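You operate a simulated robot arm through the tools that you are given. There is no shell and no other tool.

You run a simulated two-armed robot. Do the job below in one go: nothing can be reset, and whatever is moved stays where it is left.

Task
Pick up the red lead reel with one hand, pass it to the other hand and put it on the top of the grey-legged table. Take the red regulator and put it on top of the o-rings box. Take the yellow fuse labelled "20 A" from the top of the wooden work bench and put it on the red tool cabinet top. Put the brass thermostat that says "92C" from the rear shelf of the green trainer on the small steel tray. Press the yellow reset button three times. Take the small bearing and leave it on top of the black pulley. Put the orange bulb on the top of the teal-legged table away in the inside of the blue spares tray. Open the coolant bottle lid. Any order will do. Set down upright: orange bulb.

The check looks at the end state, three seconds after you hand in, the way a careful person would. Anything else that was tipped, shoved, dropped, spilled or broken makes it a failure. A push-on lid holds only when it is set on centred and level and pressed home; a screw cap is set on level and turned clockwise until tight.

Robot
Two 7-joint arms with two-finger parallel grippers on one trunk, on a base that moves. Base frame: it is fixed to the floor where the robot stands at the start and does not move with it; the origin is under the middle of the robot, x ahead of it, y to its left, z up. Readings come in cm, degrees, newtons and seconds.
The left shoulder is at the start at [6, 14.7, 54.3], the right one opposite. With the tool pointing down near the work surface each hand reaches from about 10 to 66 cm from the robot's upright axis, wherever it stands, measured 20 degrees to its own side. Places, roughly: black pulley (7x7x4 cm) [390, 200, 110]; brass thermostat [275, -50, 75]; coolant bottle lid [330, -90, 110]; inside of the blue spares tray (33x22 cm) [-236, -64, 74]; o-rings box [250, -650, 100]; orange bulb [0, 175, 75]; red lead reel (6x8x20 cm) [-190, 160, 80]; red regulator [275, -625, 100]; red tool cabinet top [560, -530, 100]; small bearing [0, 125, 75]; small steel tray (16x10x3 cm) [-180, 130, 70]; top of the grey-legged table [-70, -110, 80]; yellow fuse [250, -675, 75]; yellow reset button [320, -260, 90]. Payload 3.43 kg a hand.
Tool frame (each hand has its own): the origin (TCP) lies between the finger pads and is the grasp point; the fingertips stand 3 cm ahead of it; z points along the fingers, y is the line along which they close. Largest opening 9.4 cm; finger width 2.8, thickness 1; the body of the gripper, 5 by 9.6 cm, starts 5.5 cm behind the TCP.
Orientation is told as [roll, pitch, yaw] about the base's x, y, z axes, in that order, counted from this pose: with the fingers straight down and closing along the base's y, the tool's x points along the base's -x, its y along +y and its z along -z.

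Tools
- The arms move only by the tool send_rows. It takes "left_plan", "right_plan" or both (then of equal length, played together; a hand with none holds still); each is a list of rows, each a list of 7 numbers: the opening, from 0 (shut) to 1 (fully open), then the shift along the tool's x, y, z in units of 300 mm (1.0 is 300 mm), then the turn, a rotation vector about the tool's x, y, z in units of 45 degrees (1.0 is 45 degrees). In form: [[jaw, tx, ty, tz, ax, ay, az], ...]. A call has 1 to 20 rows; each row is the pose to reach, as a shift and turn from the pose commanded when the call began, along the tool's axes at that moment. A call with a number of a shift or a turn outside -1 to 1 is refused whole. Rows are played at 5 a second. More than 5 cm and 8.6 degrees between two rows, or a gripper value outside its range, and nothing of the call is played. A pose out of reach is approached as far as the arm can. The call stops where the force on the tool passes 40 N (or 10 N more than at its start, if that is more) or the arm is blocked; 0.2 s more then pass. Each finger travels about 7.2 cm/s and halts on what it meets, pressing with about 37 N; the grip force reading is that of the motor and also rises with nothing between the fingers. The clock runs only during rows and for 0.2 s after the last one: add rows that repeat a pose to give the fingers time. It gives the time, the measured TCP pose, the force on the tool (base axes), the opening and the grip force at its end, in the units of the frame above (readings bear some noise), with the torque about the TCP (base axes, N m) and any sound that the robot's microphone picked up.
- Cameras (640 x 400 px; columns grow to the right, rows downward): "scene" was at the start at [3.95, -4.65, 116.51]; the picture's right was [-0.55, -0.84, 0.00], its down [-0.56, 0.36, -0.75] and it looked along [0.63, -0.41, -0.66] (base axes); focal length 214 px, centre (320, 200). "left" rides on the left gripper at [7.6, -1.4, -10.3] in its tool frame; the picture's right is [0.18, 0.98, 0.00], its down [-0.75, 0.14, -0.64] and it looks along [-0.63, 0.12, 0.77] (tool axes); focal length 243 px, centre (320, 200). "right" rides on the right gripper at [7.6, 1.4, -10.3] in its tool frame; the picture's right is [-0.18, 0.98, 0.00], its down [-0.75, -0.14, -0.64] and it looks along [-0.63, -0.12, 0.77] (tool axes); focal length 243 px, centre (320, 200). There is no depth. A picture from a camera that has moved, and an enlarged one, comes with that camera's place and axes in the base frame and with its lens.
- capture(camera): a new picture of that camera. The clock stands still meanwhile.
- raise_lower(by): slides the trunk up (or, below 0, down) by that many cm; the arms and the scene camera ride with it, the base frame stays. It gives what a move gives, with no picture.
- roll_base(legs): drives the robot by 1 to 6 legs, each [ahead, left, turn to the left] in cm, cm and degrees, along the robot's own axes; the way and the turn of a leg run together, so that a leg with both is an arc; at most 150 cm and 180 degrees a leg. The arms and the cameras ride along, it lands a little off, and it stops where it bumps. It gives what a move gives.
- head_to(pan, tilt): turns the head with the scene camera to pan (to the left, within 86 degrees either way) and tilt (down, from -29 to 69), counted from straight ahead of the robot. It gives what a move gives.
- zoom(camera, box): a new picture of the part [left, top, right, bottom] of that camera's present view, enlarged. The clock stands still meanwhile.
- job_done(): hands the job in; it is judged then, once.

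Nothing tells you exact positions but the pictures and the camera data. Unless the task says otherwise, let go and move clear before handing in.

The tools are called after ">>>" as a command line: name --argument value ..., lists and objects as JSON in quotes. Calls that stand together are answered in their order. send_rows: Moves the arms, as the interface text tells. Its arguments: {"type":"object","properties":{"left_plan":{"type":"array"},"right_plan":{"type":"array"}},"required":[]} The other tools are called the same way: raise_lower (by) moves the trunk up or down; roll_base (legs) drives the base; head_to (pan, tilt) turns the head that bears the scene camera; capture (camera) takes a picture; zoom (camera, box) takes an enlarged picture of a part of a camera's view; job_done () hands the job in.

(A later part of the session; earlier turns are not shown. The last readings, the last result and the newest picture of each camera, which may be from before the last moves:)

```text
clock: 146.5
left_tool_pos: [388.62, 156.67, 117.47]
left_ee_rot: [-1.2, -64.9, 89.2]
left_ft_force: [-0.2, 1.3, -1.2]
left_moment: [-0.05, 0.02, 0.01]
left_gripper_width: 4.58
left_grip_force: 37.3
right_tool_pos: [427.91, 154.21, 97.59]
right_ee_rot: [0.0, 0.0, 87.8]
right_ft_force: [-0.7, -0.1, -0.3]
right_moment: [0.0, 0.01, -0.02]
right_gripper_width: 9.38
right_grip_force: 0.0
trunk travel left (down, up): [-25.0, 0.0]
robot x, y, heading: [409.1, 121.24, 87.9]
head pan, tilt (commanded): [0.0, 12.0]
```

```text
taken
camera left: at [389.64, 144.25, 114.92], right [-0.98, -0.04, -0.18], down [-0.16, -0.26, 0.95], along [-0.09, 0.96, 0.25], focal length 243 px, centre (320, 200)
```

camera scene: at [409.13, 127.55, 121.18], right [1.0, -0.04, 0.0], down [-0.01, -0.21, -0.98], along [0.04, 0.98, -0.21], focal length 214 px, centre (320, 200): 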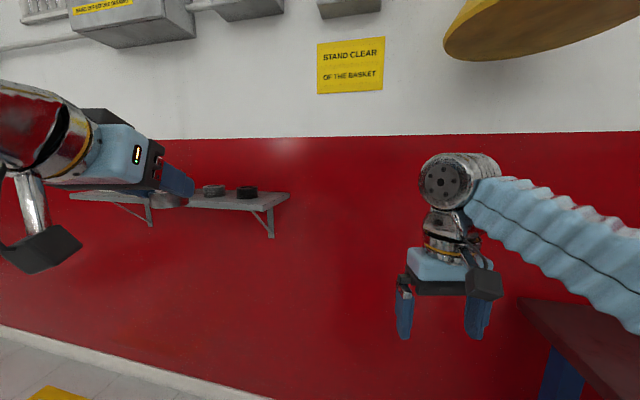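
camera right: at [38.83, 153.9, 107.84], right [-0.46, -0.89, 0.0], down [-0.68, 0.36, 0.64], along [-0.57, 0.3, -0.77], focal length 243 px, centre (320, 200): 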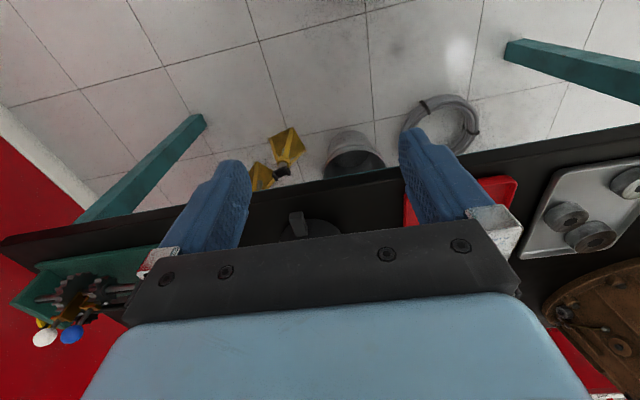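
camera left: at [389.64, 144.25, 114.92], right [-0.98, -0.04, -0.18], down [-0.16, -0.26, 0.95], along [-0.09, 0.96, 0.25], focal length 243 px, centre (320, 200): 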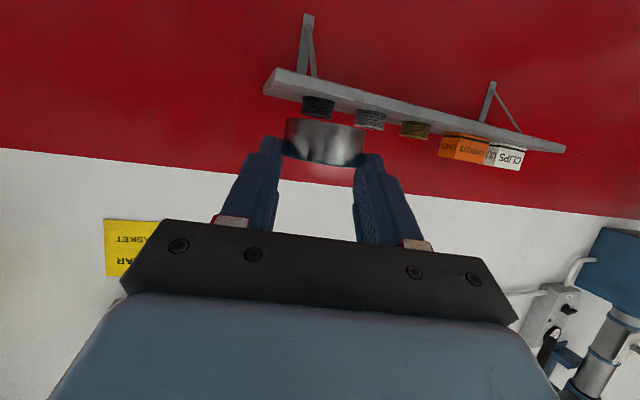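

Reach is fine. I drive 28 cm closer with the bearing held well above the pulley level.

>>> roll_base --legs '[[28, 0, 0]]'

>>> zoom --camera "left" --box '[200, 60, 440, 210]'

>>> zoom --camera "scene" --box '[0, 100, 320, 300]'

```text
clock: 148.5
left_tool_pos: [390.2, 184.9, 117.56]
left_ee_rot: [-1.2, -65.0, 88.7]
left_ft_force: [0.3, 0.1, -1.3]
left_moment: [-0.07, 0.02, -0.01]
left_gripper_width: 4.58
left_grip_force: 36.7
right_tool_pos: [429.37, 182.15, 97.5]
right_ee_rot: [0.0, 0.1, 87.3]
right_ft_force: [0.4, 0.4, -0.8]
right_moment: [0.02, -0.02, -0.02]
right_gripper_width: 9.4
right_grip_force: 0.1
trunk travel left (down, up): [-25.0, 0.0]
robot x, y, heading: [410.25, 149.38, 87.5]
head pan, tilt (commanded): [0.0, 12.0]
```

```text
2.67 times, centred on (320, 135) of left
camera zoom: at [391.05, 172.38, 114.91], right [-0.98, -0.04, -0.18], down [-0.16, -0.26, 0.95], along [-0.08, 0.97, 0.25], focal length 647 px, centre (320, 373)
```

zoom: 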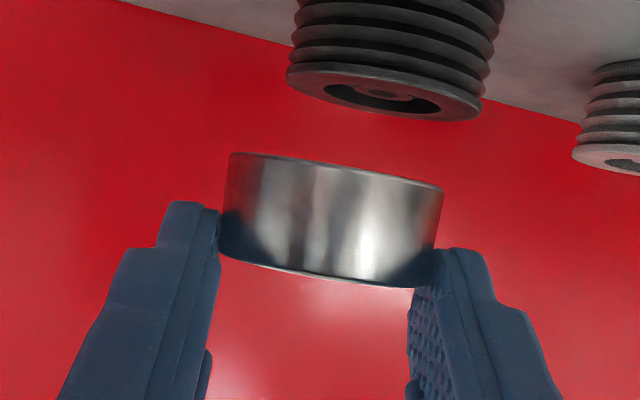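

```text
2.00 times, centred on (160, 200) of scene
camera zoom: at [410.38, 155.54, 121.18], right [1.0, -0.05, 0.0], down [-0.01, -0.21, -0.98], along [0.05, 0.98, -0.21], focal length 429 px, centre (640, 200)
```

zoom: 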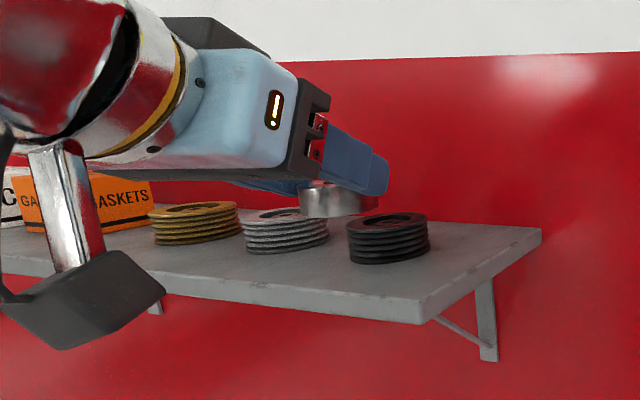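

The bearing's underside is near (390.1, 186.8, 114.1). I extend the arm forward 9.5 cm and shift 1.7 cm left to put it above the pulley, then check.

>>> send_rows --left_plan '[[0.3, -0.045, 0.02, 0.096, 0, 0, 0], [0.3, -0.09, 0.04, 0.192, 0, 0, 0], [0.3, -0.134, 0.058, 0.287, 0, 0, 0], [0.3, -0.134, 0.058, 0.287, 0, 0, 0]]'

>>> zoom --camera "left" --box '[200, 60, 440, 210]'

>>> zoom --camera "scene" --box '[80, 140, 240, 240]'

```text
clock: 149.5
left_tool_pos: [388.66, 194.43, 117.4]
left_ee_rot: [-1.2, -65.0, 88.8]
left_ft_force: [-0.5, 1.0, -1.9]
left_moment: [-0.02, 0.01, 0.02]
left_gripper_width: 4.57
left_grip_force: 37.1
right_tool_pos: [429.38, 182.2, 97.59]
right_ee_rot: [0.0, 0.1, 87.2]
right_ft_force: [0.1, -1.3, -0.3]
right_moment: [-0.04, 0.02, -0.01]
right_gripper_width: 9.4
right_grip_force: 0.0
trunk travel left (down, up): [-25.0, 0.0]
robot x, y, heading: [410.3, 149.48, 87.3]
head pan, tilt (commanded): [0.0, 12.0]
```

```text
2.67 times, centred on (320, 135) of left
camera zoom: at [389.58, 182.09, 114.91], right [-0.98, -0.04, -0.18], down [-0.16, -0.26, 0.95], along [-0.08, 0.97, 0.25], focal length 647 px, centre (320, 373)
```

zoom: 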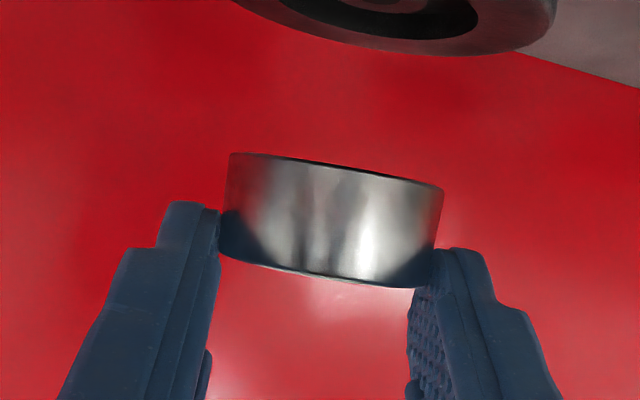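

```text
4.00 times, centred on (160, 190) of scene
camera zoom: at [410.37, 155.58, 121.18], right [1.0, -0.05, 0.0], down [-0.01, -0.21, -0.98], along [0.05, 0.98, -0.21], focal length 858 px, centre (960, 240)
```

zoom: 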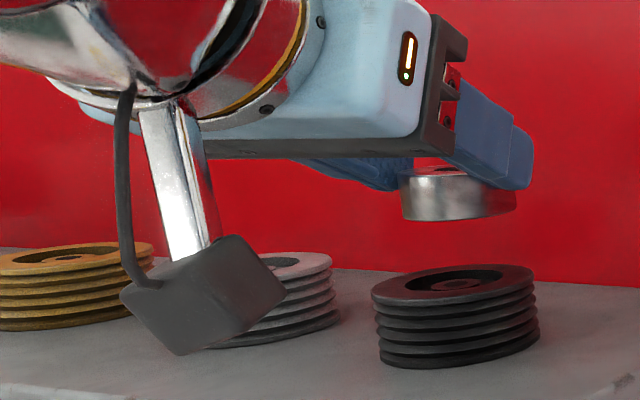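

The bearing hangs over the pulley about 3.3 cm up; my estimate is it's ~0.4 cm too far back and 0.3 cm too far right. I correct and lower to just above the pulley, then look again.

>>> send_rows --left_plan '[[0.3, 0.0056, 0.01, -0.0121, 0, 0, 0], [0.3, 0.032, 0.01, 0.0, 0, 0, 0], [0.3, 0.06, 0.01, 0.0135, 0, 0, 0], [0.3, 0.0841, 0.01, 0.0246, 0, 0, 0], [0.3, 0.0841, 0.01, 0.0246, 0, 0, 0]]'

>>> zoom --camera "left" --box '[220, 60, 412, 180]'

>>> zoom --camera "scene" --box '[140, 160, 236, 220]'

```text
clock: 150.7
left_tool_pos: [388.48, 193.98, 114.89]
left_ee_rot: [-1.2, -65.0, 88.7]
left_ft_force: [0.8, -0.1, -1.7]
left_moment: [-0.03, 0.03, -0.04]
left_gripper_width: 4.56
left_grip_force: 37.2
right_tool_pos: [429.39, 182.19, 97.68]
right_ee_rot: [0.0, 0.0, 87.3]
right_ft_force: [0.1, 0.7, -0.3]
right_moment: [0.02, 0.03, 0.0]
right_gripper_width: 9.42
right_grip_force: 0.1
trunk travel left (down, up): [-25.0, 0.0]
robot x, y, heading: [410.03, 149.22, 87.0]
head pan, tilt (commanded): [0.0, 12.0]
```

```text
3.33 times, centred on (316, 120) of left
camera zoom: at [389.34, 181.5, 112.39], right [-0.98, -0.04, -0.18], down [-0.16, -0.26, 0.95], along [-0.08, 0.97, 0.25], focal length 809 px, centre (333, 467)
```

zoom: 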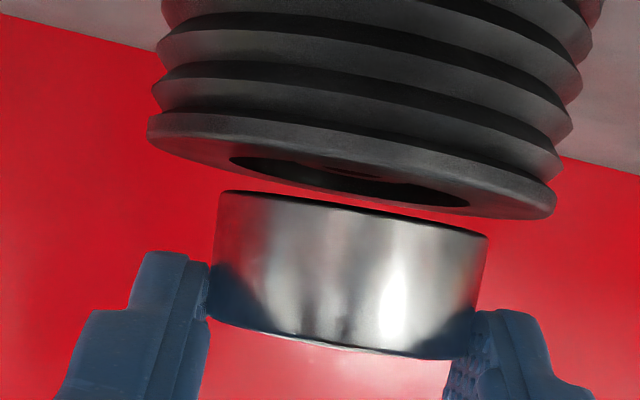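

```text
6.67 times, centred on (188, 190) of scene
camera zoom: at [410.38, 155.56, 121.18], right [1.0, -0.05, 0.0], down [-0.01, -0.21, -0.98], along [0.05, 0.98, -0.21], focal length 1430 px, centre (1200, 267)
```

zoom: 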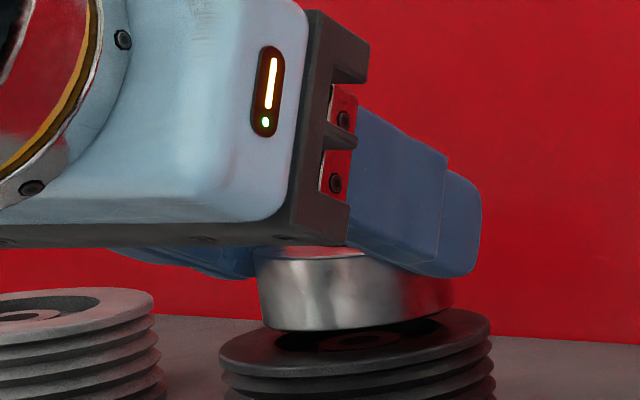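

Both views show the bearing centred over the pulley within a few millimetres, about 0.8 cm above it. I nudge it slightly and lower in small steps, watching the force.

>>> send_rows --left_plan '[[0.3, 0.0035, -0.0027, -0.0076, 0, 0, 0], [0.3, 0.0125, -0.0027, -0.0034, 0, 0, 0], [0.3, 0.0185, -0.0027, -0.0005, 0, 0, 0], [0.3, 0.0185, -0.0027, -0.0005, 0, 0, 0]]'

>>> zoom --camera "left" --box '[220, 60, 412, 180]'

```text
clock: 151.7
left_tool_pos: [388.52, 193.57, 114.6]
left_ee_rot: [-1.1, -65.2, 88.7]
left_ft_force: [-0.6, 1.2, 5.8]
left_moment: [0.14, 0.15, -0.02]
left_gripper_width: 4.57
left_grip_force: 37.1
right_tool_pos: [429.45, 182.25, 97.54]
right_ee_rot: [0.0, 0.0, 87.3]
right_ft_force: [-0.4, -0.4, -0.1]
right_moment: [-0.01, -0.02, -0.01]
right_gripper_width: 9.36
right_grip_force: 0.1
trunk travel left (down, up): [-25.0, 0.0]
robot x, y, heading: [410.58, 149.1, 87.1]
head pan, tilt (commanded): [0.0, 12.0]
```

```text
3.33 times, centred on (316, 120) of left
camera zoom: at [389.46, 181.26, 111.95], right [-0.98, -0.04, -0.18], down [-0.16, -0.26, 0.95], along [-0.08, 0.96, 0.25], focal length 809 px, centre (333, 467)
```

zoom: 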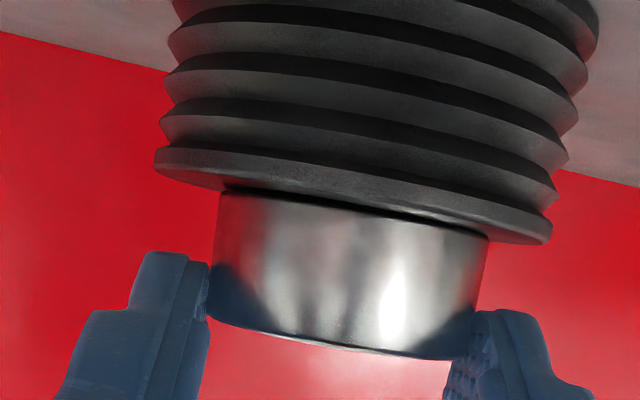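

Contact is felt (about 6 N). I check the head view before releasing.

>>> zoom --camera "scene" --box '[140, 160, 236, 220]'

```text
6.67 times, centred on (188, 190) of scene
camera zoom: at [410.39, 155.54, 121.2], right [1.0, -0.05, 0.0], down [-0.01, -0.21, -0.98], along [0.05, 0.98, -0.21], focal length 1430 px, centre (1200, 267)
```

zoom: 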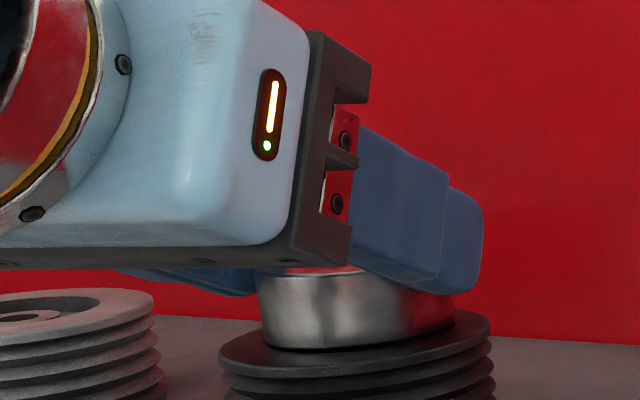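

>>> zoom --camera "scene" --box '[168, 195, 218, 225]'

>>> zoom --camera "left" --box '[270, 100, 390, 150]'

```text
12.80 times, centred on (193, 210) of scene
camera zoom: at [410.39, 155.54, 121.2], right [1.0, -0.05, 0.0], down [-0.01, -0.21, -0.98], along [0.05, 0.98, -0.21], focal length 2745 px, centre (1946, 72)
```

zoom: 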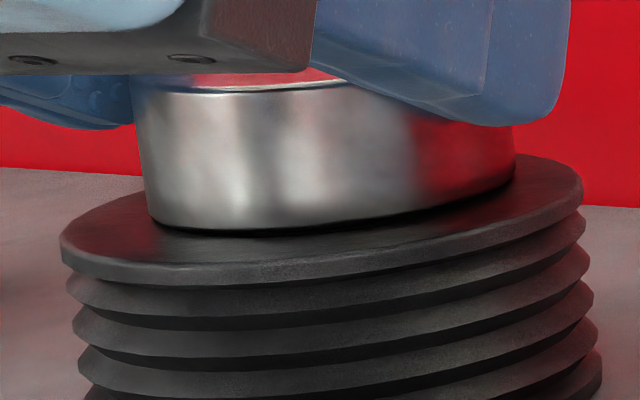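

```text
5.33 times, centred on (330, 125) of left
camera zoom: at [389.46, 181.26, 111.95], right [-0.98, -0.04, -0.18], down [-0.16, -0.26, 0.95], along [-0.08, 0.96, 0.25], focal length 1294 px, centre (267, 600)
```

zoom: 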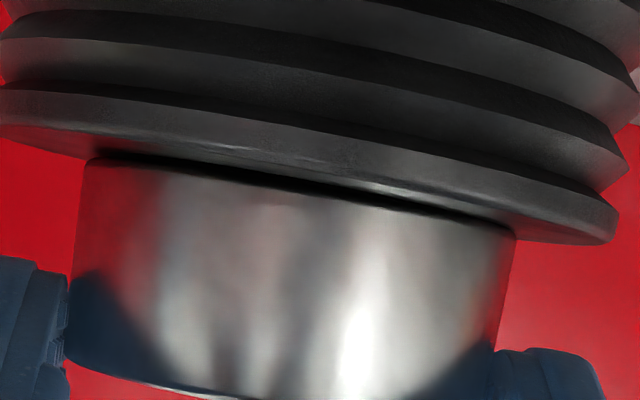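

It's resting on the pulley, perhaps 0.4 cm too far back. I lift a hair, pull it 0.35 cm toward me, set it down again and check the force.

>>> send_rows --left_plan '[[0.3, -0.0091, 0, -0.0042, 0, 0, 0], [0.3, -0.0042, 0, -0.0148, 0, 0, 0], [0.3, 0.002, 0, -0.0119, 0, 0, 0], [0.3, 0.0055, 0, -0.0103, 0, 0, 0], [0.3, 0.0055, 0, -0.0103, 0, 0, 0]]'

>>> zoom --camera "scene" --box '[168, 195, 218, 225]'

```text
clock: 152.9
left_tool_pos: [388.58, 193.45, 114.51]
left_ee_rot: [-1.1, -65.3, 88.6]
left_ft_force: [-2.9, 6.5, 18.0]
left_moment: [0.4, 0.47, -0.07]
left_gripper_width: 4.57
left_grip_force: 36.9
right_tool_pos: [429.39, 182.09, 97.58]
right_ee_rot: [0.1, -0.1, 87.3]
right_ft_force: [0.1, 0.2, 0.2]
right_moment: [-0.02, 0.01, 0.01]
right_gripper_width: 9.42
right_grip_force: 0.0
trunk travel left (down, up): [-25.0, 0.0]
robot x, y, heading: [410.02, 148.73, 87.2]
head pan, tilt (commanded): [0.0, 12.0]
```

```text
12.80 times, centred on (193, 210) of scene
camera zoom: at [410.4, 155.53, 121.21], right [1.0, -0.05, 0.0], down [-0.01, -0.21, -0.98], along [0.05, 0.98, -0.21], focal length 2745 px, centre (1946, 72)
```

zoom: 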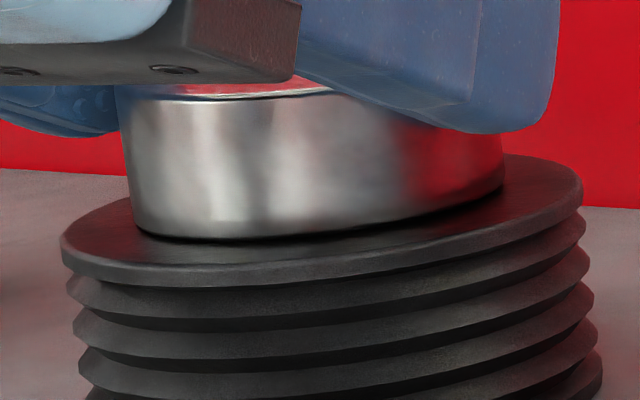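

Centred now. I relieve the pressure a little, open the fingers and withdraw straight back.

>>> send_rows --left_plan '[[0.3, -0.005, 0, -0.0024, 0, 0, 0], [0.3, -0.005, 0, -0.0024, 0, 0, 0], [0.55, -0.005, 0, -0.0024, 0, 0, 0], [0.66, -0.005, 0, -0.0024, 0, 0, 0], [0.66, -0.005, 0, -0.0024, 0, 0, 0], [0.66, 0.02, 0, -0.065, 0, 0, 0], [0.66, 0.05, 0, -0.15, 0, 0, 0], [0.66, 0.1, 0, -0.29, 0, 0, 0], [0.66, 0.15, 0, -0.42, 0, 0, 0]]'

>>> zoom --camera "scene" --box '[120, 160, 248, 240]'

>>> capture --camera "left"

```text
clock: 154.9
left_tool_pos: [388.11, 180.06, 115.6]
left_ee_rot: [-1.3, -65.0, 88.7]
left_ft_force: [-0.5, 0.1, -0.9]
left_moment: [0.04, 0.0, 0.01]
left_gripper_width: 6.19
left_grip_force: 0.1
right_tool_pos: [429.36, 182.22, 97.62]
right_ee_rot: [0.0, -0.1, 87.2]
right_ft_force: [0.1, 0.4, -0.1]
right_moment: [0.0, -0.01, 0.02]
right_gripper_width: 9.39
right_grip_force: 0.1
trunk travel left (down, up): [-25.0, 0.0]
robot x, y, heading: [410.27, 149.26, 87.3]
head pan, tilt (commanded): [0.0, 12.0]
```

```text
5.00 times, centred on (184, 200) of scene
camera zoom: at [410.38, 155.56, 121.19], right [1.0, -0.05, 0.0], down [-0.01, -0.21, -0.98], along [0.05, 0.98, -0.21], focal length 1072 px, centre (1000, 200)
```

zoom: 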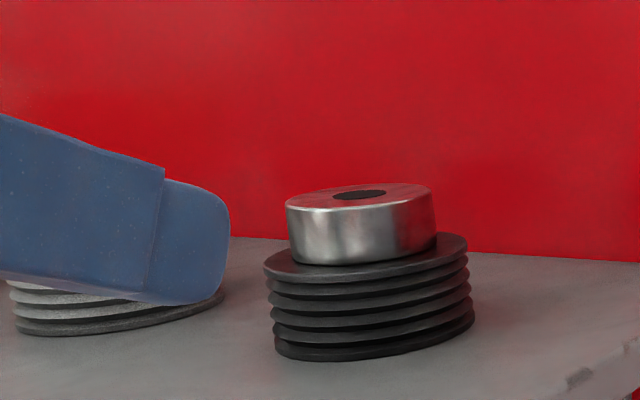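

```text
taken
camera left: at [388.98, 167.59, 113.09], right [-0.98, -0.04, -0.18], down [-0.16, -0.26, 0.95], along [-0.08, 0.97, 0.25], focal length 243 px, centre (320, 200)
```

left: 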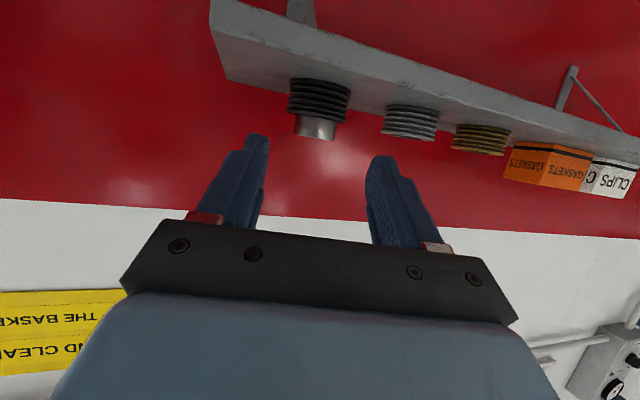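

The bearing sits level and centred on the black pulley. Next I back away and turn toward the green trainer to find the coolant bottle, thermostat and shelf.

>>> roll_base --legs '[[-45, 0, 0], [0, 0, 150]]'

>>> head_to --pan 0 --tilt 20

>>> capture --camera "scene"

```text
clock: 163.7
left_tool_pos: [411.49, 66.51, 115.67]
left_ee_rot: [-1.2, -64.9, -121.9]
left_ft_force: [-0.2, 0.3, 0.5]
left_moment: [-0.02, 0.0, 0.01]
left_gripper_width: 6.21
left_grip_force: 0.1
right_tool_pos: [374.81, 85.73, 97.58]
right_ee_rot: [0.1, 0.0, -123.3]
right_ft_force: [0.9, 0.4, 0.2]
right_moment: [0.0, 0.03, 0.01]
right_gripper_width: 9.41
right_grip_force: 0.0
trunk travel left (down, up): [-25.0, 0.0]
robot x, y, heading: [408.44, 104.54, -123.3]
head pan, tilt (commanded): [0.0, 12.0]
```

```text
clock: 164.4
left_tool_pos: [411.41, 66.42, 115.58]
left_ee_rot: [-1.1, -64.8, -121.9]
left_ft_force: [-0.8, -1.0, 0.5]
left_moment: [0.01, -0.01, 0.0]
left_gripper_width: 6.2
left_grip_force: 0.1
right_tool_pos: [374.68, 85.58, 97.46]
right_ee_rot: [0.1, 0.0, -123.4]
right_ft_force: [0.3, -0.3, -0.1]
right_moment: [-0.05, 0.0, 0.01]
right_gripper_width: 9.39
right_grip_force: 0.1
trunk travel left (down, up): [-25.0, 0.0]
robot x, y, heading: [407.92, 104.25, -123.1]
head pan, tilt (commanded): [0.0, 20.0]
```

```text
taken
camera scene: at [404.56, 98.88, 119.89], right [-0.84, 0.55, 0.0], down [0.19, 0.29, -0.94], along [-0.52, -0.79, -0.34], focal length 214 px, centre (320, 200)
```

scene: 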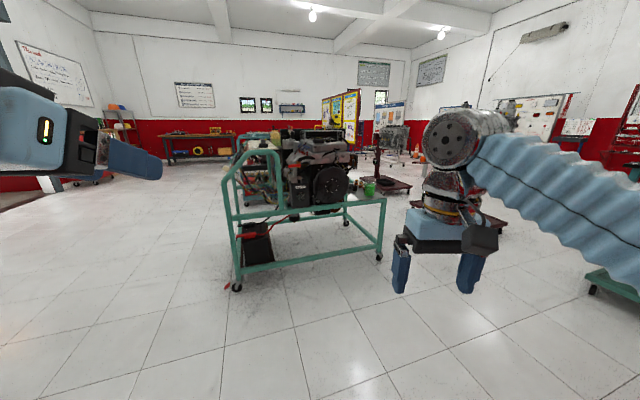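

>>> zoom --camera "scene" --box '[210, 110, 402, 230]'

>>> zoom --camera "scene" --box '[60, 80, 300, 230]'

```text
3.33 times, centred on (306, 170) of scene
camera zoom: at [404.56, 98.88, 119.89], right [-0.84, 0.55, 0.0], down [0.19, 0.29, -0.94], along [-0.52, -0.79, -0.34], focal length 715 px, centre (367, 300)
```

zoom: 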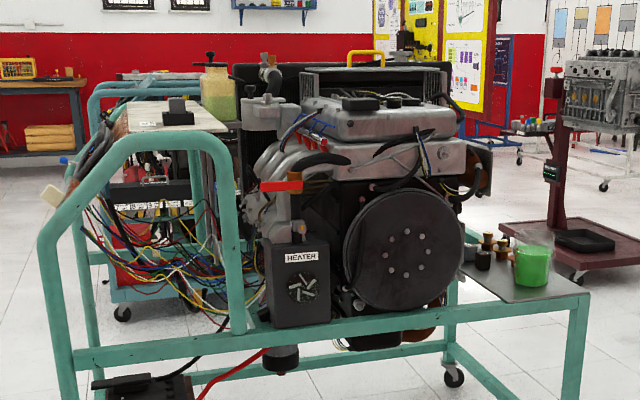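

```text
2.67 times, centred on (180, 155) of scene
camera zoom: at [404.56, 98.88, 119.89], right [-0.84, 0.55, 0.0], down [0.19, 0.29, -0.94], along [-0.52, -0.79, -0.34], focal length 572 px, centre (693, 320)
```

zoom: 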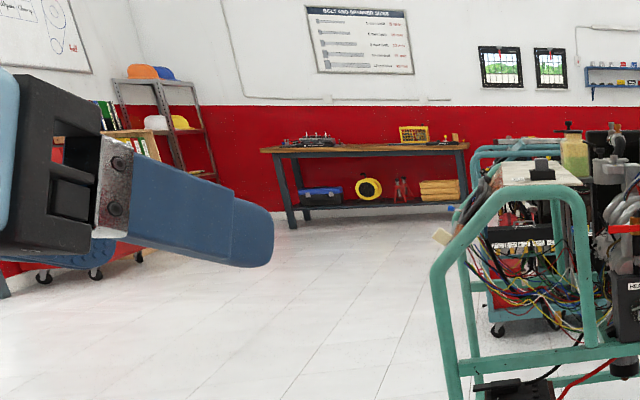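

I see the trainer: its rear shelf plate with brass thermostats on the far right end, and the coolant bottle with a black cap on the far side behind the panel. I'll drive around the panel end to look at the far side.

>>> roll_base --legs '[[0, 0, 33], [60, 45, 0], [130, 0, 0]]'

>>> head_to --pan -60 --tilt 20

>>> capture --camera "scene"

>>> head_to --pan 0 --tilt 20

>>> capture --camera "scene"

```text
clock: 176.2
left_tool_pos: [474.8, -116.74, 115.63]
left_ee_rot: [-1.2, -65.0, -89.4]
left_ft_force: [0.4, -1.0, 0.4]
left_moment: [0.01, -0.02, -0.01]
left_gripper_width: 6.19
left_grip_force: 0.0
right_tool_pos: [433.41, -120.2, 97.45]
right_ee_rot: [-0.1, 0.1, -90.7]
right_ft_force: [-0.3, 0.3, -0.7]
right_moment: [0.03, 0.01, -0.01]
right_gripper_width: 9.39
right_grip_force: 0.2
trunk travel left (down, up): [-25.0, 0.0]
robot x, y, heading: [451.82, -86.49, -90.7]
head pan, tilt (commanded): [0.0, 20.0]
```

```text
clock: 177.5
left_tool_pos: [474.69, -116.67, 115.56]
left_ee_rot: [-1.2, -65.0, -89.3]
left_ft_force: [-0.3, 0.0, 0.0]
left_moment: [-0.02, -0.03, 0.06]
left_gripper_width: 6.2
left_grip_force: 0.1
right_tool_pos: [433.56, -120.18, 97.51]
right_ee_rot: [0.0, 0.0, -90.7]
right_ft_force: [-0.2, -0.4, -0.3]
right_moment: [-0.01, 0.02, -0.01]
right_gripper_width: 9.4
right_grip_force: 0.1
trunk travel left (down, up): [-25.0, 0.0]
robot x, y, heading: [452.15, -86.6, -90.6]
head pan, tilt (commanded): [-60.0, 20.0]
```

```text
taken
camera scene: at [443.45, -88.25, 119.88], right [-0.49, 0.87, 0.0], down [0.3, 0.17, -0.94], along [-0.82, -0.46, -0.34], focal length 214 px, centre (320, 200)
```

scene: 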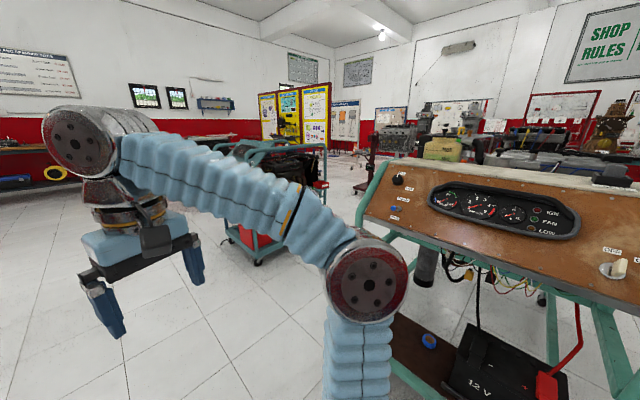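

```text
clock: 178.8
left_tool_pos: [474.83, -116.64, 115.77]
left_ee_rot: [-1.1, -65.1, -89.4]
left_ft_force: [-0.4, -0.9, 0.7]
left_moment: [-0.01, 0.0, -0.03]
left_gripper_width: 6.19
left_grip_force: 0.1
right_tool_pos: [433.49, -120.21, 97.49]
right_ee_rot: [0.0, -0.1, -90.7]
right_ft_force: [-0.5, -0.1, -0.6]
right_moment: [-0.01, -0.01, 0.0]
right_gripper_width: 9.38
right_grip_force: 0.1
trunk travel left (down, up): [-25.0, 0.0]
robot x, y, heading: [451.48, -86.55, -91.0]
head pan, tilt (commanded): [0.0, 20.0]
```

```text
taken
camera scene: at [451.45, -93.0, 119.88], right [-1.0, 0.01, 0.0], down [0.0, 0.34, -0.94], along [-0.01, -0.94, -0.34], focal length 214 px, centre (320, 200)
```

scene: 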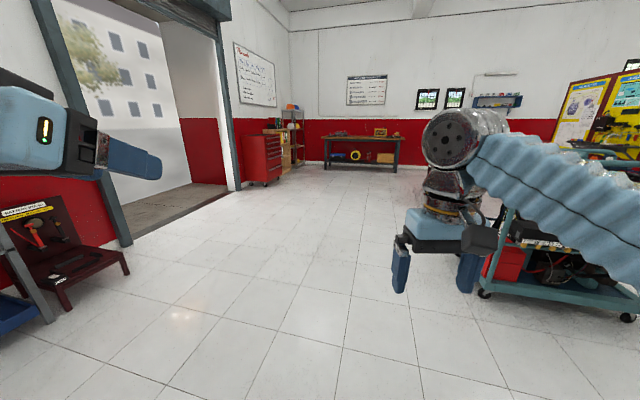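

>>> head_to --pan -70 --tilt 15

>>> zoom --camera "scene" --box '[280, 90, 520, 240]'

>>> zoom --camera "scene" --box '[320, 110, 448, 190]'

```text
clock: 180.2
left_tool_pos: [474.75, -116.72, 115.8]
left_ee_rot: [-1.2, -65.1, -89.5]
left_ft_force: [-0.5, -0.4, -0.6]
left_moment: [0.01, -0.03, -0.01]
left_gripper_width: 6.19
left_grip_force: 0.0
right_tool_pos: [433.49, -120.17, 97.56]
right_ee_rot: [0.0, 0.0, -90.7]
right_ft_force: [1.0, -0.6, 0.2]
right_moment: [0.04, 0.0, 0.01]
right_gripper_width: 9.41
right_grip_force: 0.0
trunk travel left (down, up): [-25.0, 0.0]
robot x, y, heading: [451.77, -86.64, -90.6]
head pan, tilt (commanded): [-70.0, 15.0]
```

```text
2.67 times, centred on (400, 165) of scene
camera zoom: at [442.75, -86.78, 120.7], right [-0.33, 0.94, 0.0], down [0.24, 0.09, -0.97], along [-0.91, -0.32, -0.26], focal length 572 px, centre (107, 293)
```

zoom: 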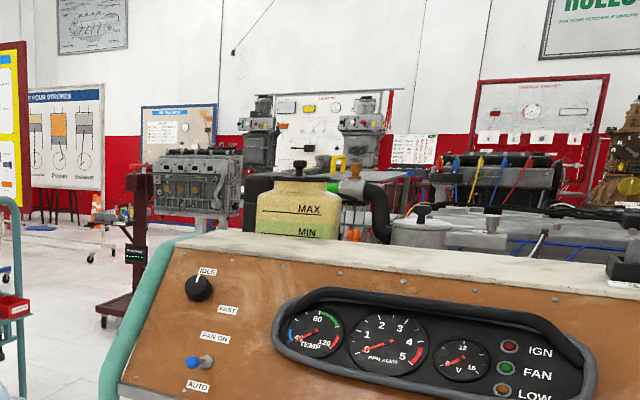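

```text
5.00 times, centred on (384, 150) of scene
camera zoom: at [442.75, -86.78, 120.7], right [-0.33, 0.94, 0.0], down [0.24, 0.09, -0.97], along [-0.91, -0.32, -0.26], focal length 1072 px, centre (0, 450)
```

zoom: 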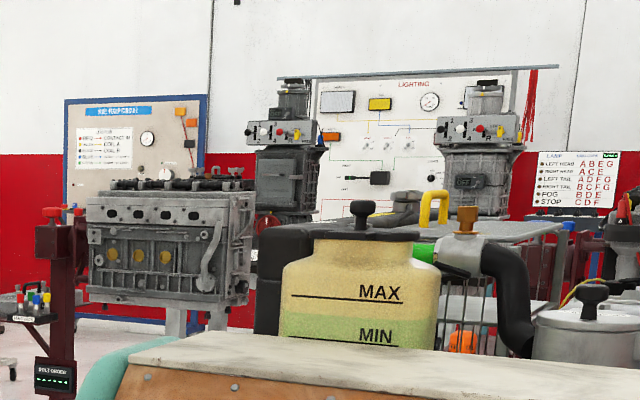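

The coolant bottle (translucent with a black lid and knob) stands near the trainer's far side around (330, -89, 110). I'll drive into the aisle between the two carts and face it.

>>> roll_base --legs '[[64, 0, 0], [0, 0, -89], [105, 0, 0]]'

>>> head_to --pan -75 --tilt 20

>>> capture --camera "scene"

>>> head_to --pan 60 --tilt 25

>>> capture --camera "scene"

```text
clock: 192.4
left_tool_pos: [317.11, -176.6, 115.65]
left_ee_rot: [-1.1, -64.9, -177.1]
left_ft_force: [0.6, -0.3, -0.3]
left_moment: [-0.02, 0.02, 0.0]
left_gripper_width: 6.22
left_grip_force: 0.0
right_tool_pos: [312.1, -135.57, 97.6]
right_ee_rot: [-0.1, 0.0, -178.6]
right_ft_force: [0.9, -0.2, -0.2]
right_moment: [0.05, -0.01, -0.01]
right_gripper_width: 9.4
right_grip_force: 0.1
trunk travel left (down, up): [-25.0, 0.0]
robot x, y, heading: [346.25, -152.31, -178.9]
head pan, tilt (commanded): [-70.0, 15.0]
```

```text
clock: 193.1
left_tool_pos: [317.19, -176.68, 115.77]
left_ee_rot: [-1.2, -65.1, -177.2]
left_ft_force: [0.3, 0.6, -0.6]
left_moment: [-0.01, 0.02, 0.01]
left_gripper_width: 6.19
left_grip_force: 0.1
right_tool_pos: [312.0, -135.55, 97.59]
right_ee_rot: [-0.1, 0.1, -178.6]
right_ft_force: [0.7, -0.3, 0.7]
right_moment: [-0.04, -0.01, 0.01]
right_gripper_width: 9.41
right_grip_force: 0.0
trunk travel left (down, up): [-25.0, 0.0]
robot x, y, heading: [346.11, -152.5, -178.7]
head pan, tilt (commanded): [-75.0, 20.0]
```

```text
taken
camera scene: at [346.6, -143.42, 119.88], right [0.96, 0.28, 0.0], down [0.1, -0.33, -0.94], along [-0.27, 0.9, -0.34], focal length 214 px, centre (320, 200)
```

scene: 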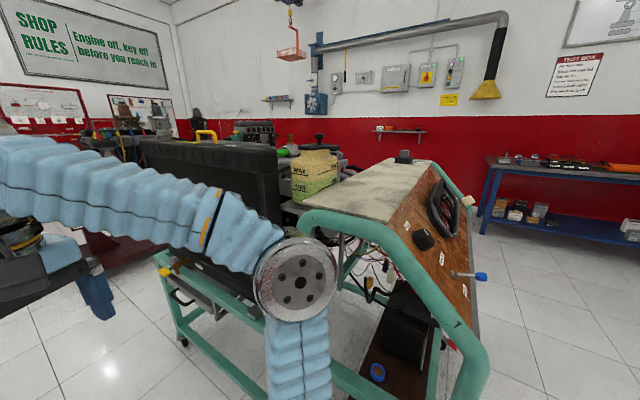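

```text
clock: 195.2
left_tool_pos: [317.13, -176.66, 115.54]
left_ee_rot: [-1.1, -65.1, -177.1]
left_ft_force: [-0.9, 0.3, -0.1]
left_moment: [0.0, 0.01, 0.02]
left_gripper_width: 6.22
left_grip_force: 0.1
right_tool_pos: [312.17, -135.44, 97.61]
right_ee_rot: [0.0, 0.0, -178.5]
right_ft_force: [0.4, -0.1, 0.0]
right_moment: [-0.01, 0.01, 0.0]
right_gripper_width: 9.42
right_grip_force: 0.1
trunk travel left (down, up): [-25.0, 0.0]
robot x, y, heading: [346.51, -152.42, -178.7]
head pan, tilt (commanded): [60.0, 25.0]
```

```text
taken
camera scene: at [344.83, -160.44, 119.07], right [-0.88, 0.48, 0.0], down [0.2, 0.37, -0.91], along [-0.43, -0.8, -0.42], focal length 214 px, centre (320, 200)
```

scene: 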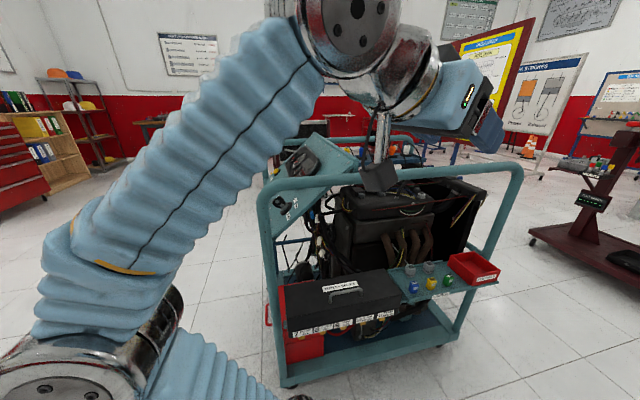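

>>> head_to --pan -75 --tilt 20

>>> zoom --camera "scene" --box '[260, 110, 388, 220]'

```text
clock: 197.4
left_tool_pos: [317.19, -176.7, 115.59]
left_ee_rot: [-1.2, -65.0, -177.2]
left_ft_force: [-0.1, 0.0, 0.0]
left_moment: [-0.01, 0.03, -0.02]
left_gripper_width: 6.2
left_grip_force: 0.1
right_tool_pos: [312.11, -135.57, 97.62]
right_ee_rot: [0.0, 0.0, -178.5]
right_ft_force: [-0.1, -0.4, 0.8]
right_moment: [0.02, 0.01, 0.0]
right_gripper_width: 9.41
right_grip_force: 0.1
trunk travel left (down, up): [-25.0, 0.0]
robot x, y, heading: [346.43, -152.34, -178.6]
head pan, tilt (commanded): [-75.0, 20.0]
```

```text
3.64 times, centred on (324, 165) of scene
camera zoom: at [346.59, -143.42, 119.88], right [0.96, 0.28, 0.0], down [0.1, -0.33, -0.94], along [-0.27, 0.9, -0.34], focal length 780 px, centre (306, 327)
```

zoom: 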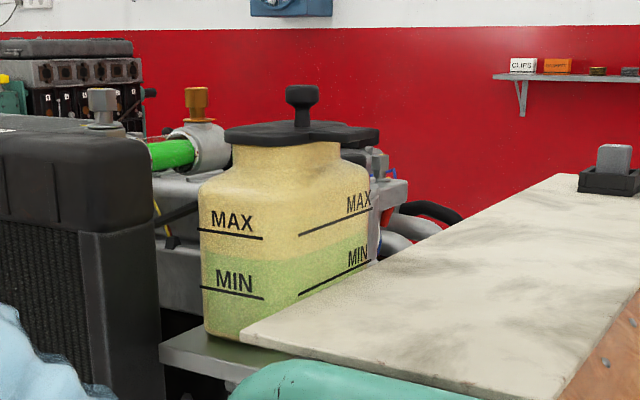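

The knob on the lid is near (330, -89, top 116.6). I turn to face it and look closely at the lid to see whether it's hinged, push-on or screwed.

>>> roll_base --legs '[[0, 0, -106]]'

>>> head_to --pan 25 --tilt 15

>>> capture --camera "scene"

>>> capture --camera "left"

```text
clock: 200.4
left_tool_pos: [310.8, -139.12, 115.62]
left_ee_rot: [-1.6, -65.2, 122.3]
left_ft_force: [-0.6, 0.4, 0.1]
left_moment: [-0.01, -0.02, 0.02]
left_gripper_width: 6.18
left_grip_force: 0.0
right_tool_pos: [343.71, -115.37, 97.79]
right_ee_rot: [0.5, -0.2, 122.1]
right_ft_force: [-11.8, -26.3, 4.7]
right_moment: [1.09, -0.59, -0.55]
right_gripper_width: 8.06
right_grip_force: 0.1
trunk travel left (down, up): [-25.0, 0.0]
robot x, y, heading: [346.3, -152.4, 120.7]
head pan, tilt (commanded): [-75.0, 20.0]
stopped in leg 1: the force on the tool passed its limit at 53 N (the readings are from after the stop); the commanded pose is now the measured one
```

```text
clock: 202.2
left_tool_pos: [310.86, -139.2, 115.61]
left_ee_rot: [-1.5, -65.2, 122.4]
left_ft_force: [0.5, 0.6, -0.2]
left_moment: [0.0, -0.03, 0.02]
left_gripper_width: 6.18
left_grip_force: 0.0
right_tool_pos: [343.73, -115.27, 97.7]
right_ee_rot: [0.4, -0.1, 121.8]
right_ft_force: [-10.9, -37.1, -0.7]
right_moment: [1.28, -0.37, -0.97]
right_gripper_width: 7.81
right_grip_force: 0.0
trunk travel left (down, up): [-25.0, 0.0]
robot x, y, heading: [345.89, -152.66, 120.5]
head pan, tilt (commanded): [25.0, 15.0]
```

```text
taken
camera scene: at [339.9, -150.18, 120.7], right [0.56, 0.83, 0.0], down [0.21, -0.14, -0.97], along [-0.8, 0.55, -0.26], focal length 214 px, centre (320, 200)
```

scene: 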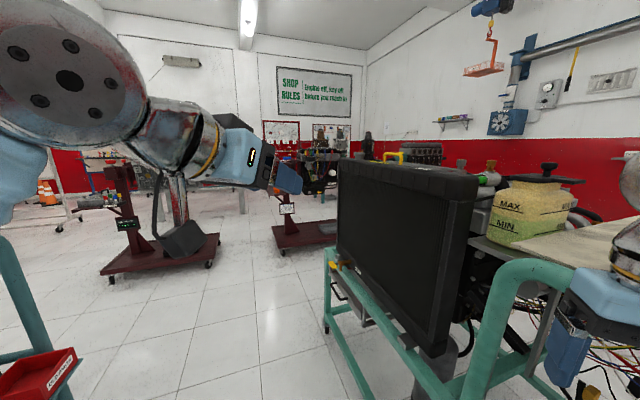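

```text
taken
camera left: at [318.45, -149.1, 113.08], right [-0.8, -0.57, -0.18], down [0.01, -0.31, 0.95], along [-0.6, 0.76, 0.25], focal length 243 px, centre (320, 200)
```

left: 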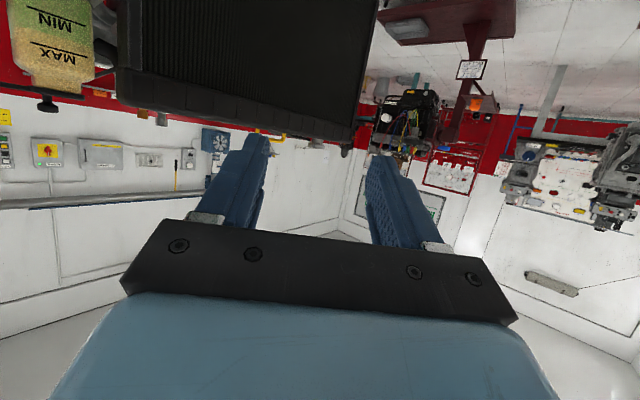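

The right fingers touched the trainer's teal frame while turning. I retract the right hand toward the robot to break contact before continuing.

>>> send_rows --right_plan '[[0.83, 0.1, 0, 0, 0, 0, 0], [0.83, 0.25, 0, 0, 0, 0, 0], [0.83, 0.4, 0, 0, 0, 0, 0], [0.83, 0.5, 0, 0, 0, 0, 0]]'

>>> head_to --pan -20 --tilt 30

>>> capture --camera "scene"

```text
clock: 203.2
left_tool_pos: [310.81, -138.45, 115.57]
left_ee_rot: [-1.0, -64.8, 121.9]
left_ft_force: [0.6, 2.3, -0.3]
left_moment: [-0.04, -0.02, 0.05]
left_gripper_width: 6.2
left_grip_force: 0.1
right_tool_pos: [351.24, -126.56, 97.52]
right_ee_rot: [0.5, 0.1, 121.9]
right_ft_force: [-0.9, 1.5, 0.0]
right_moment: [-0.08, 0.02, -0.02]
right_gripper_width: 7.81
right_grip_force: 0.0
right hand out of reach, approached as far as the arm can: row 4
trunk travel left (down, up): [-25.0, 0.0]
robot x, y, heading: [346.31, -152.49, 120.6]
head pan, tilt (commanded): [25.0, 15.0]
```

```text
clock: 204.3
left_tool_pos: [310.92, -138.86, 115.77]
left_ee_rot: [-1.2, -65.1, 122.0]
left_ft_force: [0.0, 0.1, 0.6]
left_moment: [-0.01, -0.06, 0.01]
left_gripper_width: 6.18
left_grip_force: 0.1
right_tool_pos: [351.14, -127.04, 97.71]
right_ee_rot: [0.5, -0.1, 121.8]
right_ft_force: [0.8, 0.0, 0.9]
right_moment: [-0.01, -0.02, -0.01]
right_gripper_width: 7.8
right_grip_force: 0.1
trunk travel left (down, up): [-25.0, 0.0]
robot x, y, heading: [346.32, -152.33, 120.8]
head pan, tilt (commanded): [-20.0, 30.0]
```

```text
taken
camera scene: at [346.04, -146.17, 118.28], right [0.98, 0.19, 0.0], down [0.09, -0.49, -0.87], along [-0.16, 0.85, -0.5], focal length 214 px, centre (320, 200)
```

scene: 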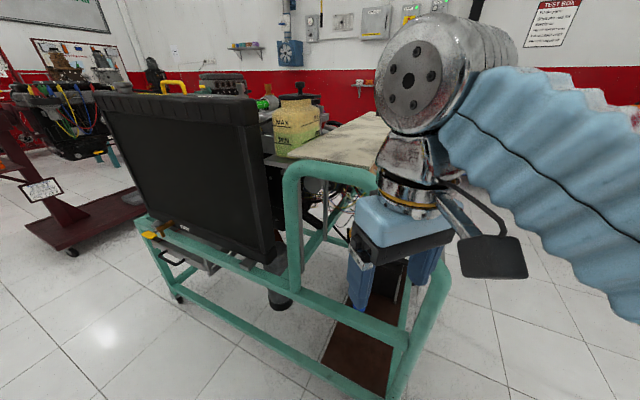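

Contact is gone. With the right hand tucked in, I finish the turn to face the bottle.

>>> roll_base --legs '[[0, 0, -36]]'

>>> head_to --pan 20 --tilt 15

>>> capture --camera "scene"

>>> capture --camera "left"

```text
clock: 206.4
left_tool_pos: [325.87, -120.42, 115.71]
left_ee_rot: [-1.2, -65.2, 85.8]
left_ft_force: [-0.3, 0.5, 0.4]
left_moment: [0.03, 0.0, -0.04]
left_gripper_width: 6.21
left_grip_force: 0.0
right_tool_pos: [365.42, -134.73, 97.57]
right_ee_rot: [0.4, -0.2, 85.4]
right_ft_force: [1.1, 0.4, 0.1]
right_moment: [0.04, 0.01, -0.05]
right_gripper_width: 7.81
right_grip_force: 0.1
trunk travel left (down, up): [-25.0, 0.0]
robot x, y, heading: [345.94, -152.65, 84.3]
head pan, tilt (commanded): [-20.0, 30.0]
```

```text
clock: 207.5
left_tool_pos: [325.89, -120.55, 115.69]
left_ee_rot: [-1.3, -65.1, 85.7]
left_ft_force: [0.7, 0.3, -0.3]
left_moment: [-0.02, -0.04, -0.02]
left_gripper_width: 6.21
left_grip_force: 0.1
right_tool_pos: [365.38, -134.77, 97.6]
right_ee_rot: [0.6, -0.1, 85.4]
right_ft_force: [0.2, -1.1, -0.4]
right_moment: [0.0, -0.02, 0.03]
right_gripper_width: 7.8
right_grip_force: 0.0
trunk travel left (down, up): [-25.0, 0.0]
robot x, y, heading: [346.3, -152.61, 84.4]
head pan, tilt (commanded): [20.0, 15.0]
```

```text
taken
camera scene: at [343.59, -146.41, 120.69], right [0.97, 0.25, 0.0], down [0.06, -0.25, -0.97], along [-0.24, 0.94, -0.26], focal length 214 px, centre (320, 200)
```

scene: 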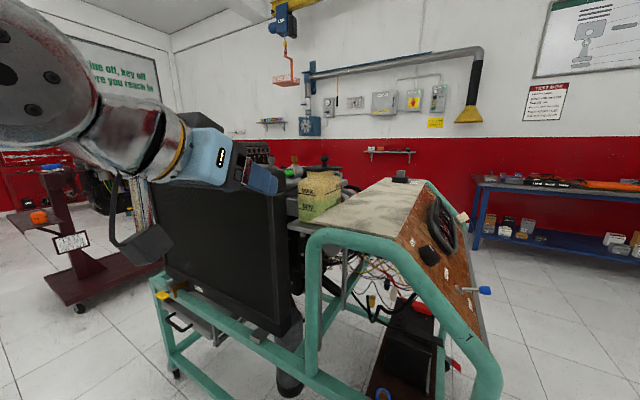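

```text
taken
camera left: at [326.06, -133.01, 113.1], right [-0.98, 0.01, -0.18], down [-0.17, -0.25, 0.95], along [-0.03, 0.97, 0.25], focal length 243 px, centre (320, 200)
```

left: 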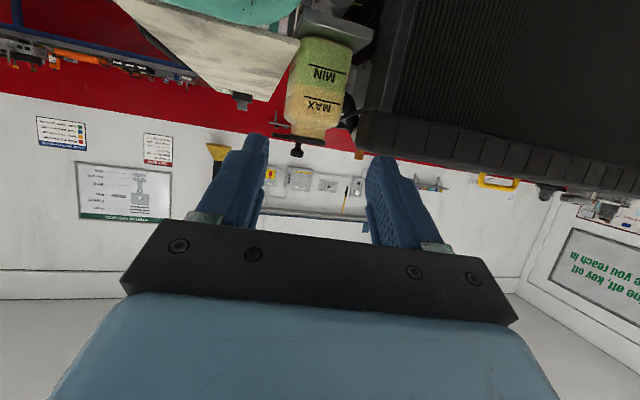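

>>> zoom --camera "left" --box '[250, 80, 378, 170]'

>>> zoom --camera "scene" --box '[270, 140, 366, 230]'

```text
4.44 times, centred on (314, 125) of left
camera zoom: at [326.06, -133.01, 113.1], right [-0.98, 0.01, -0.18], down [-0.17, -0.25, 0.95], along [-0.03, 0.97, 0.25], focal length 1078 px, centre (347, 533)
```

zoom: 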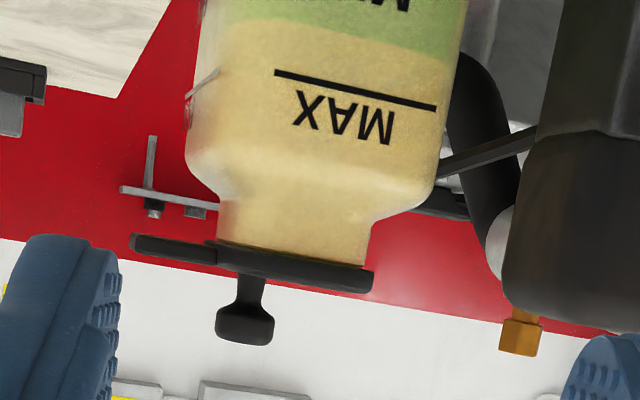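

```text
4.44 times, centred on (318, 185) of scene
camera zoom: at [343.59, -146.41, 120.69], right [0.97, 0.25, 0.0], down [0.06, -0.25, -0.97], along [-0.24, 0.94, -0.26], focal length 953 px, centre (329, 267)
```

zoom: 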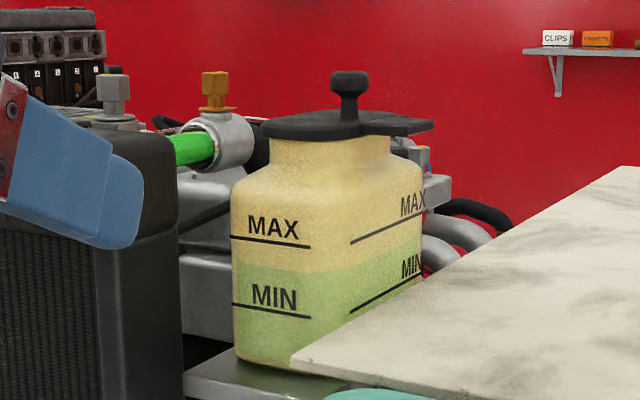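

The lid is a flat disc with a side tab and an off-centre knob at (330.2, -89.2, 116.5). I move a little closer for a better look at how it opens.

>>> roll_base --legs '[[9, 0, 0]]'

>>> zoom --camera "scene" --box '[260, 120, 356, 190]'

>>> zoom --camera "left" --box '[200, 60, 392, 180]'

```text
clock: 208.6
left_tool_pos: [326.69, -111.83, 115.68]
left_ee_rot: [-1.2, -65.1, 85.7]
left_ft_force: [1.2, -0.9, 0.1]
left_moment: [0.02, -0.02, -0.03]
left_gripper_width: 6.19
left_grip_force: 0.1
right_tool_pos: [366.37, -125.92, 97.61]
right_ee_rot: [0.3, -0.1, 85.4]
right_ft_force: [-0.4, -0.1, 0.6]
right_moment: [0.01, 0.03, -0.01]
right_gripper_width: 7.79
right_grip_force: 0.1
trunk travel left (down, up): [-25.0, 0.0]
robot x, y, heading: [346.99, -143.87, 84.6]
head pan, tilt (commanded): [20.0, 15.0]
```

```text
5.71 times, centred on (308, 155) of scene
camera zoom: at [344.45, -137.62, 120.7], right [0.97, 0.25, 0.0], down [0.06, -0.25, -0.97], along [-0.24, 0.94, -0.26], focal length 1226 px, centre (389, 457)
```

zoom: 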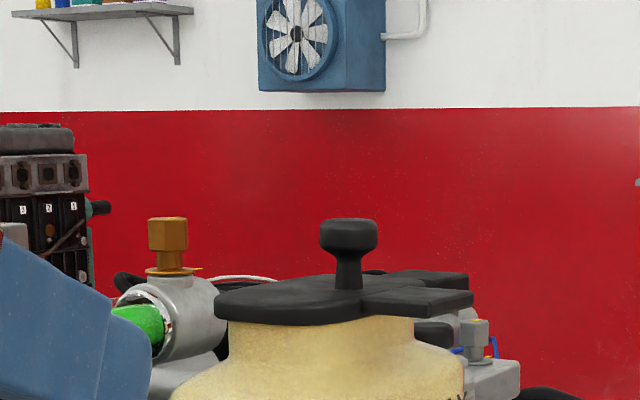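

```text
3.33 times, centred on (296, 120) of left
camera zoom: at [326.91, -124.24, 113.1], right [-0.98, 0.01, -0.18], down [-0.17, -0.25, 0.95], along [-0.03, 0.97, 0.25], focal length 809 px, centre (400, 467)
```

zoom: 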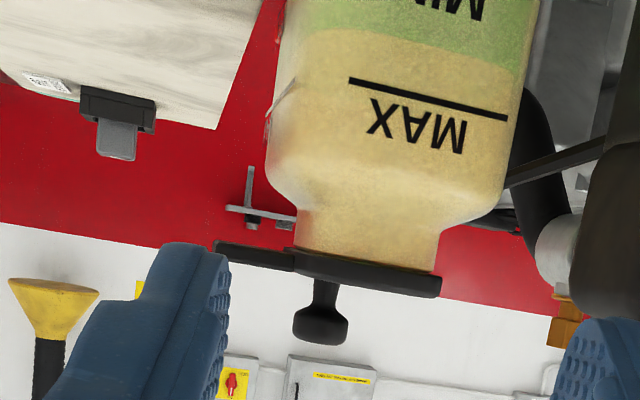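

>>> zoom --camera "scene" --box '[290, 150, 345, 182]'

>>> zoom --camera "left" --box '[260, 125, 340, 170]'

```text
11.64 times, centred on (318, 166) of scene
camera zoom: at [344.45, -137.62, 120.7], right [0.97, 0.25, 0.0], down [0.06, -0.25, -0.97], along [-0.24, 0.94, -0.26], focal length 2496 px, centre (349, 596)
```

zoom: 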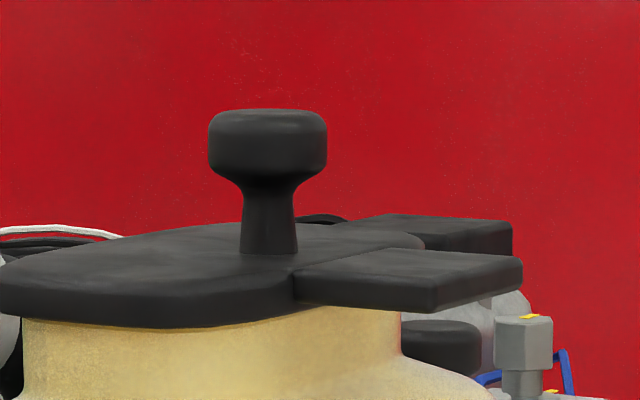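

```text
8.00 times, centred on (300, 148) of left
camera zoom: at [326.91, -124.24, 113.1], right [-0.98, 0.01, -0.18], down [-0.17, -0.25, 0.95], along [-0.03, 0.97, 0.25], focal length 1941 px, centre (480, 620)
```

zoom: 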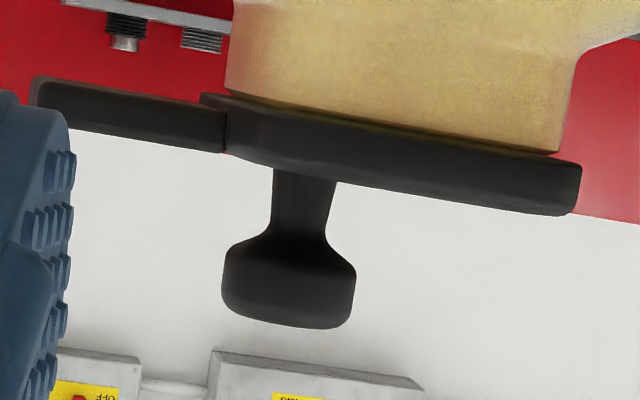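

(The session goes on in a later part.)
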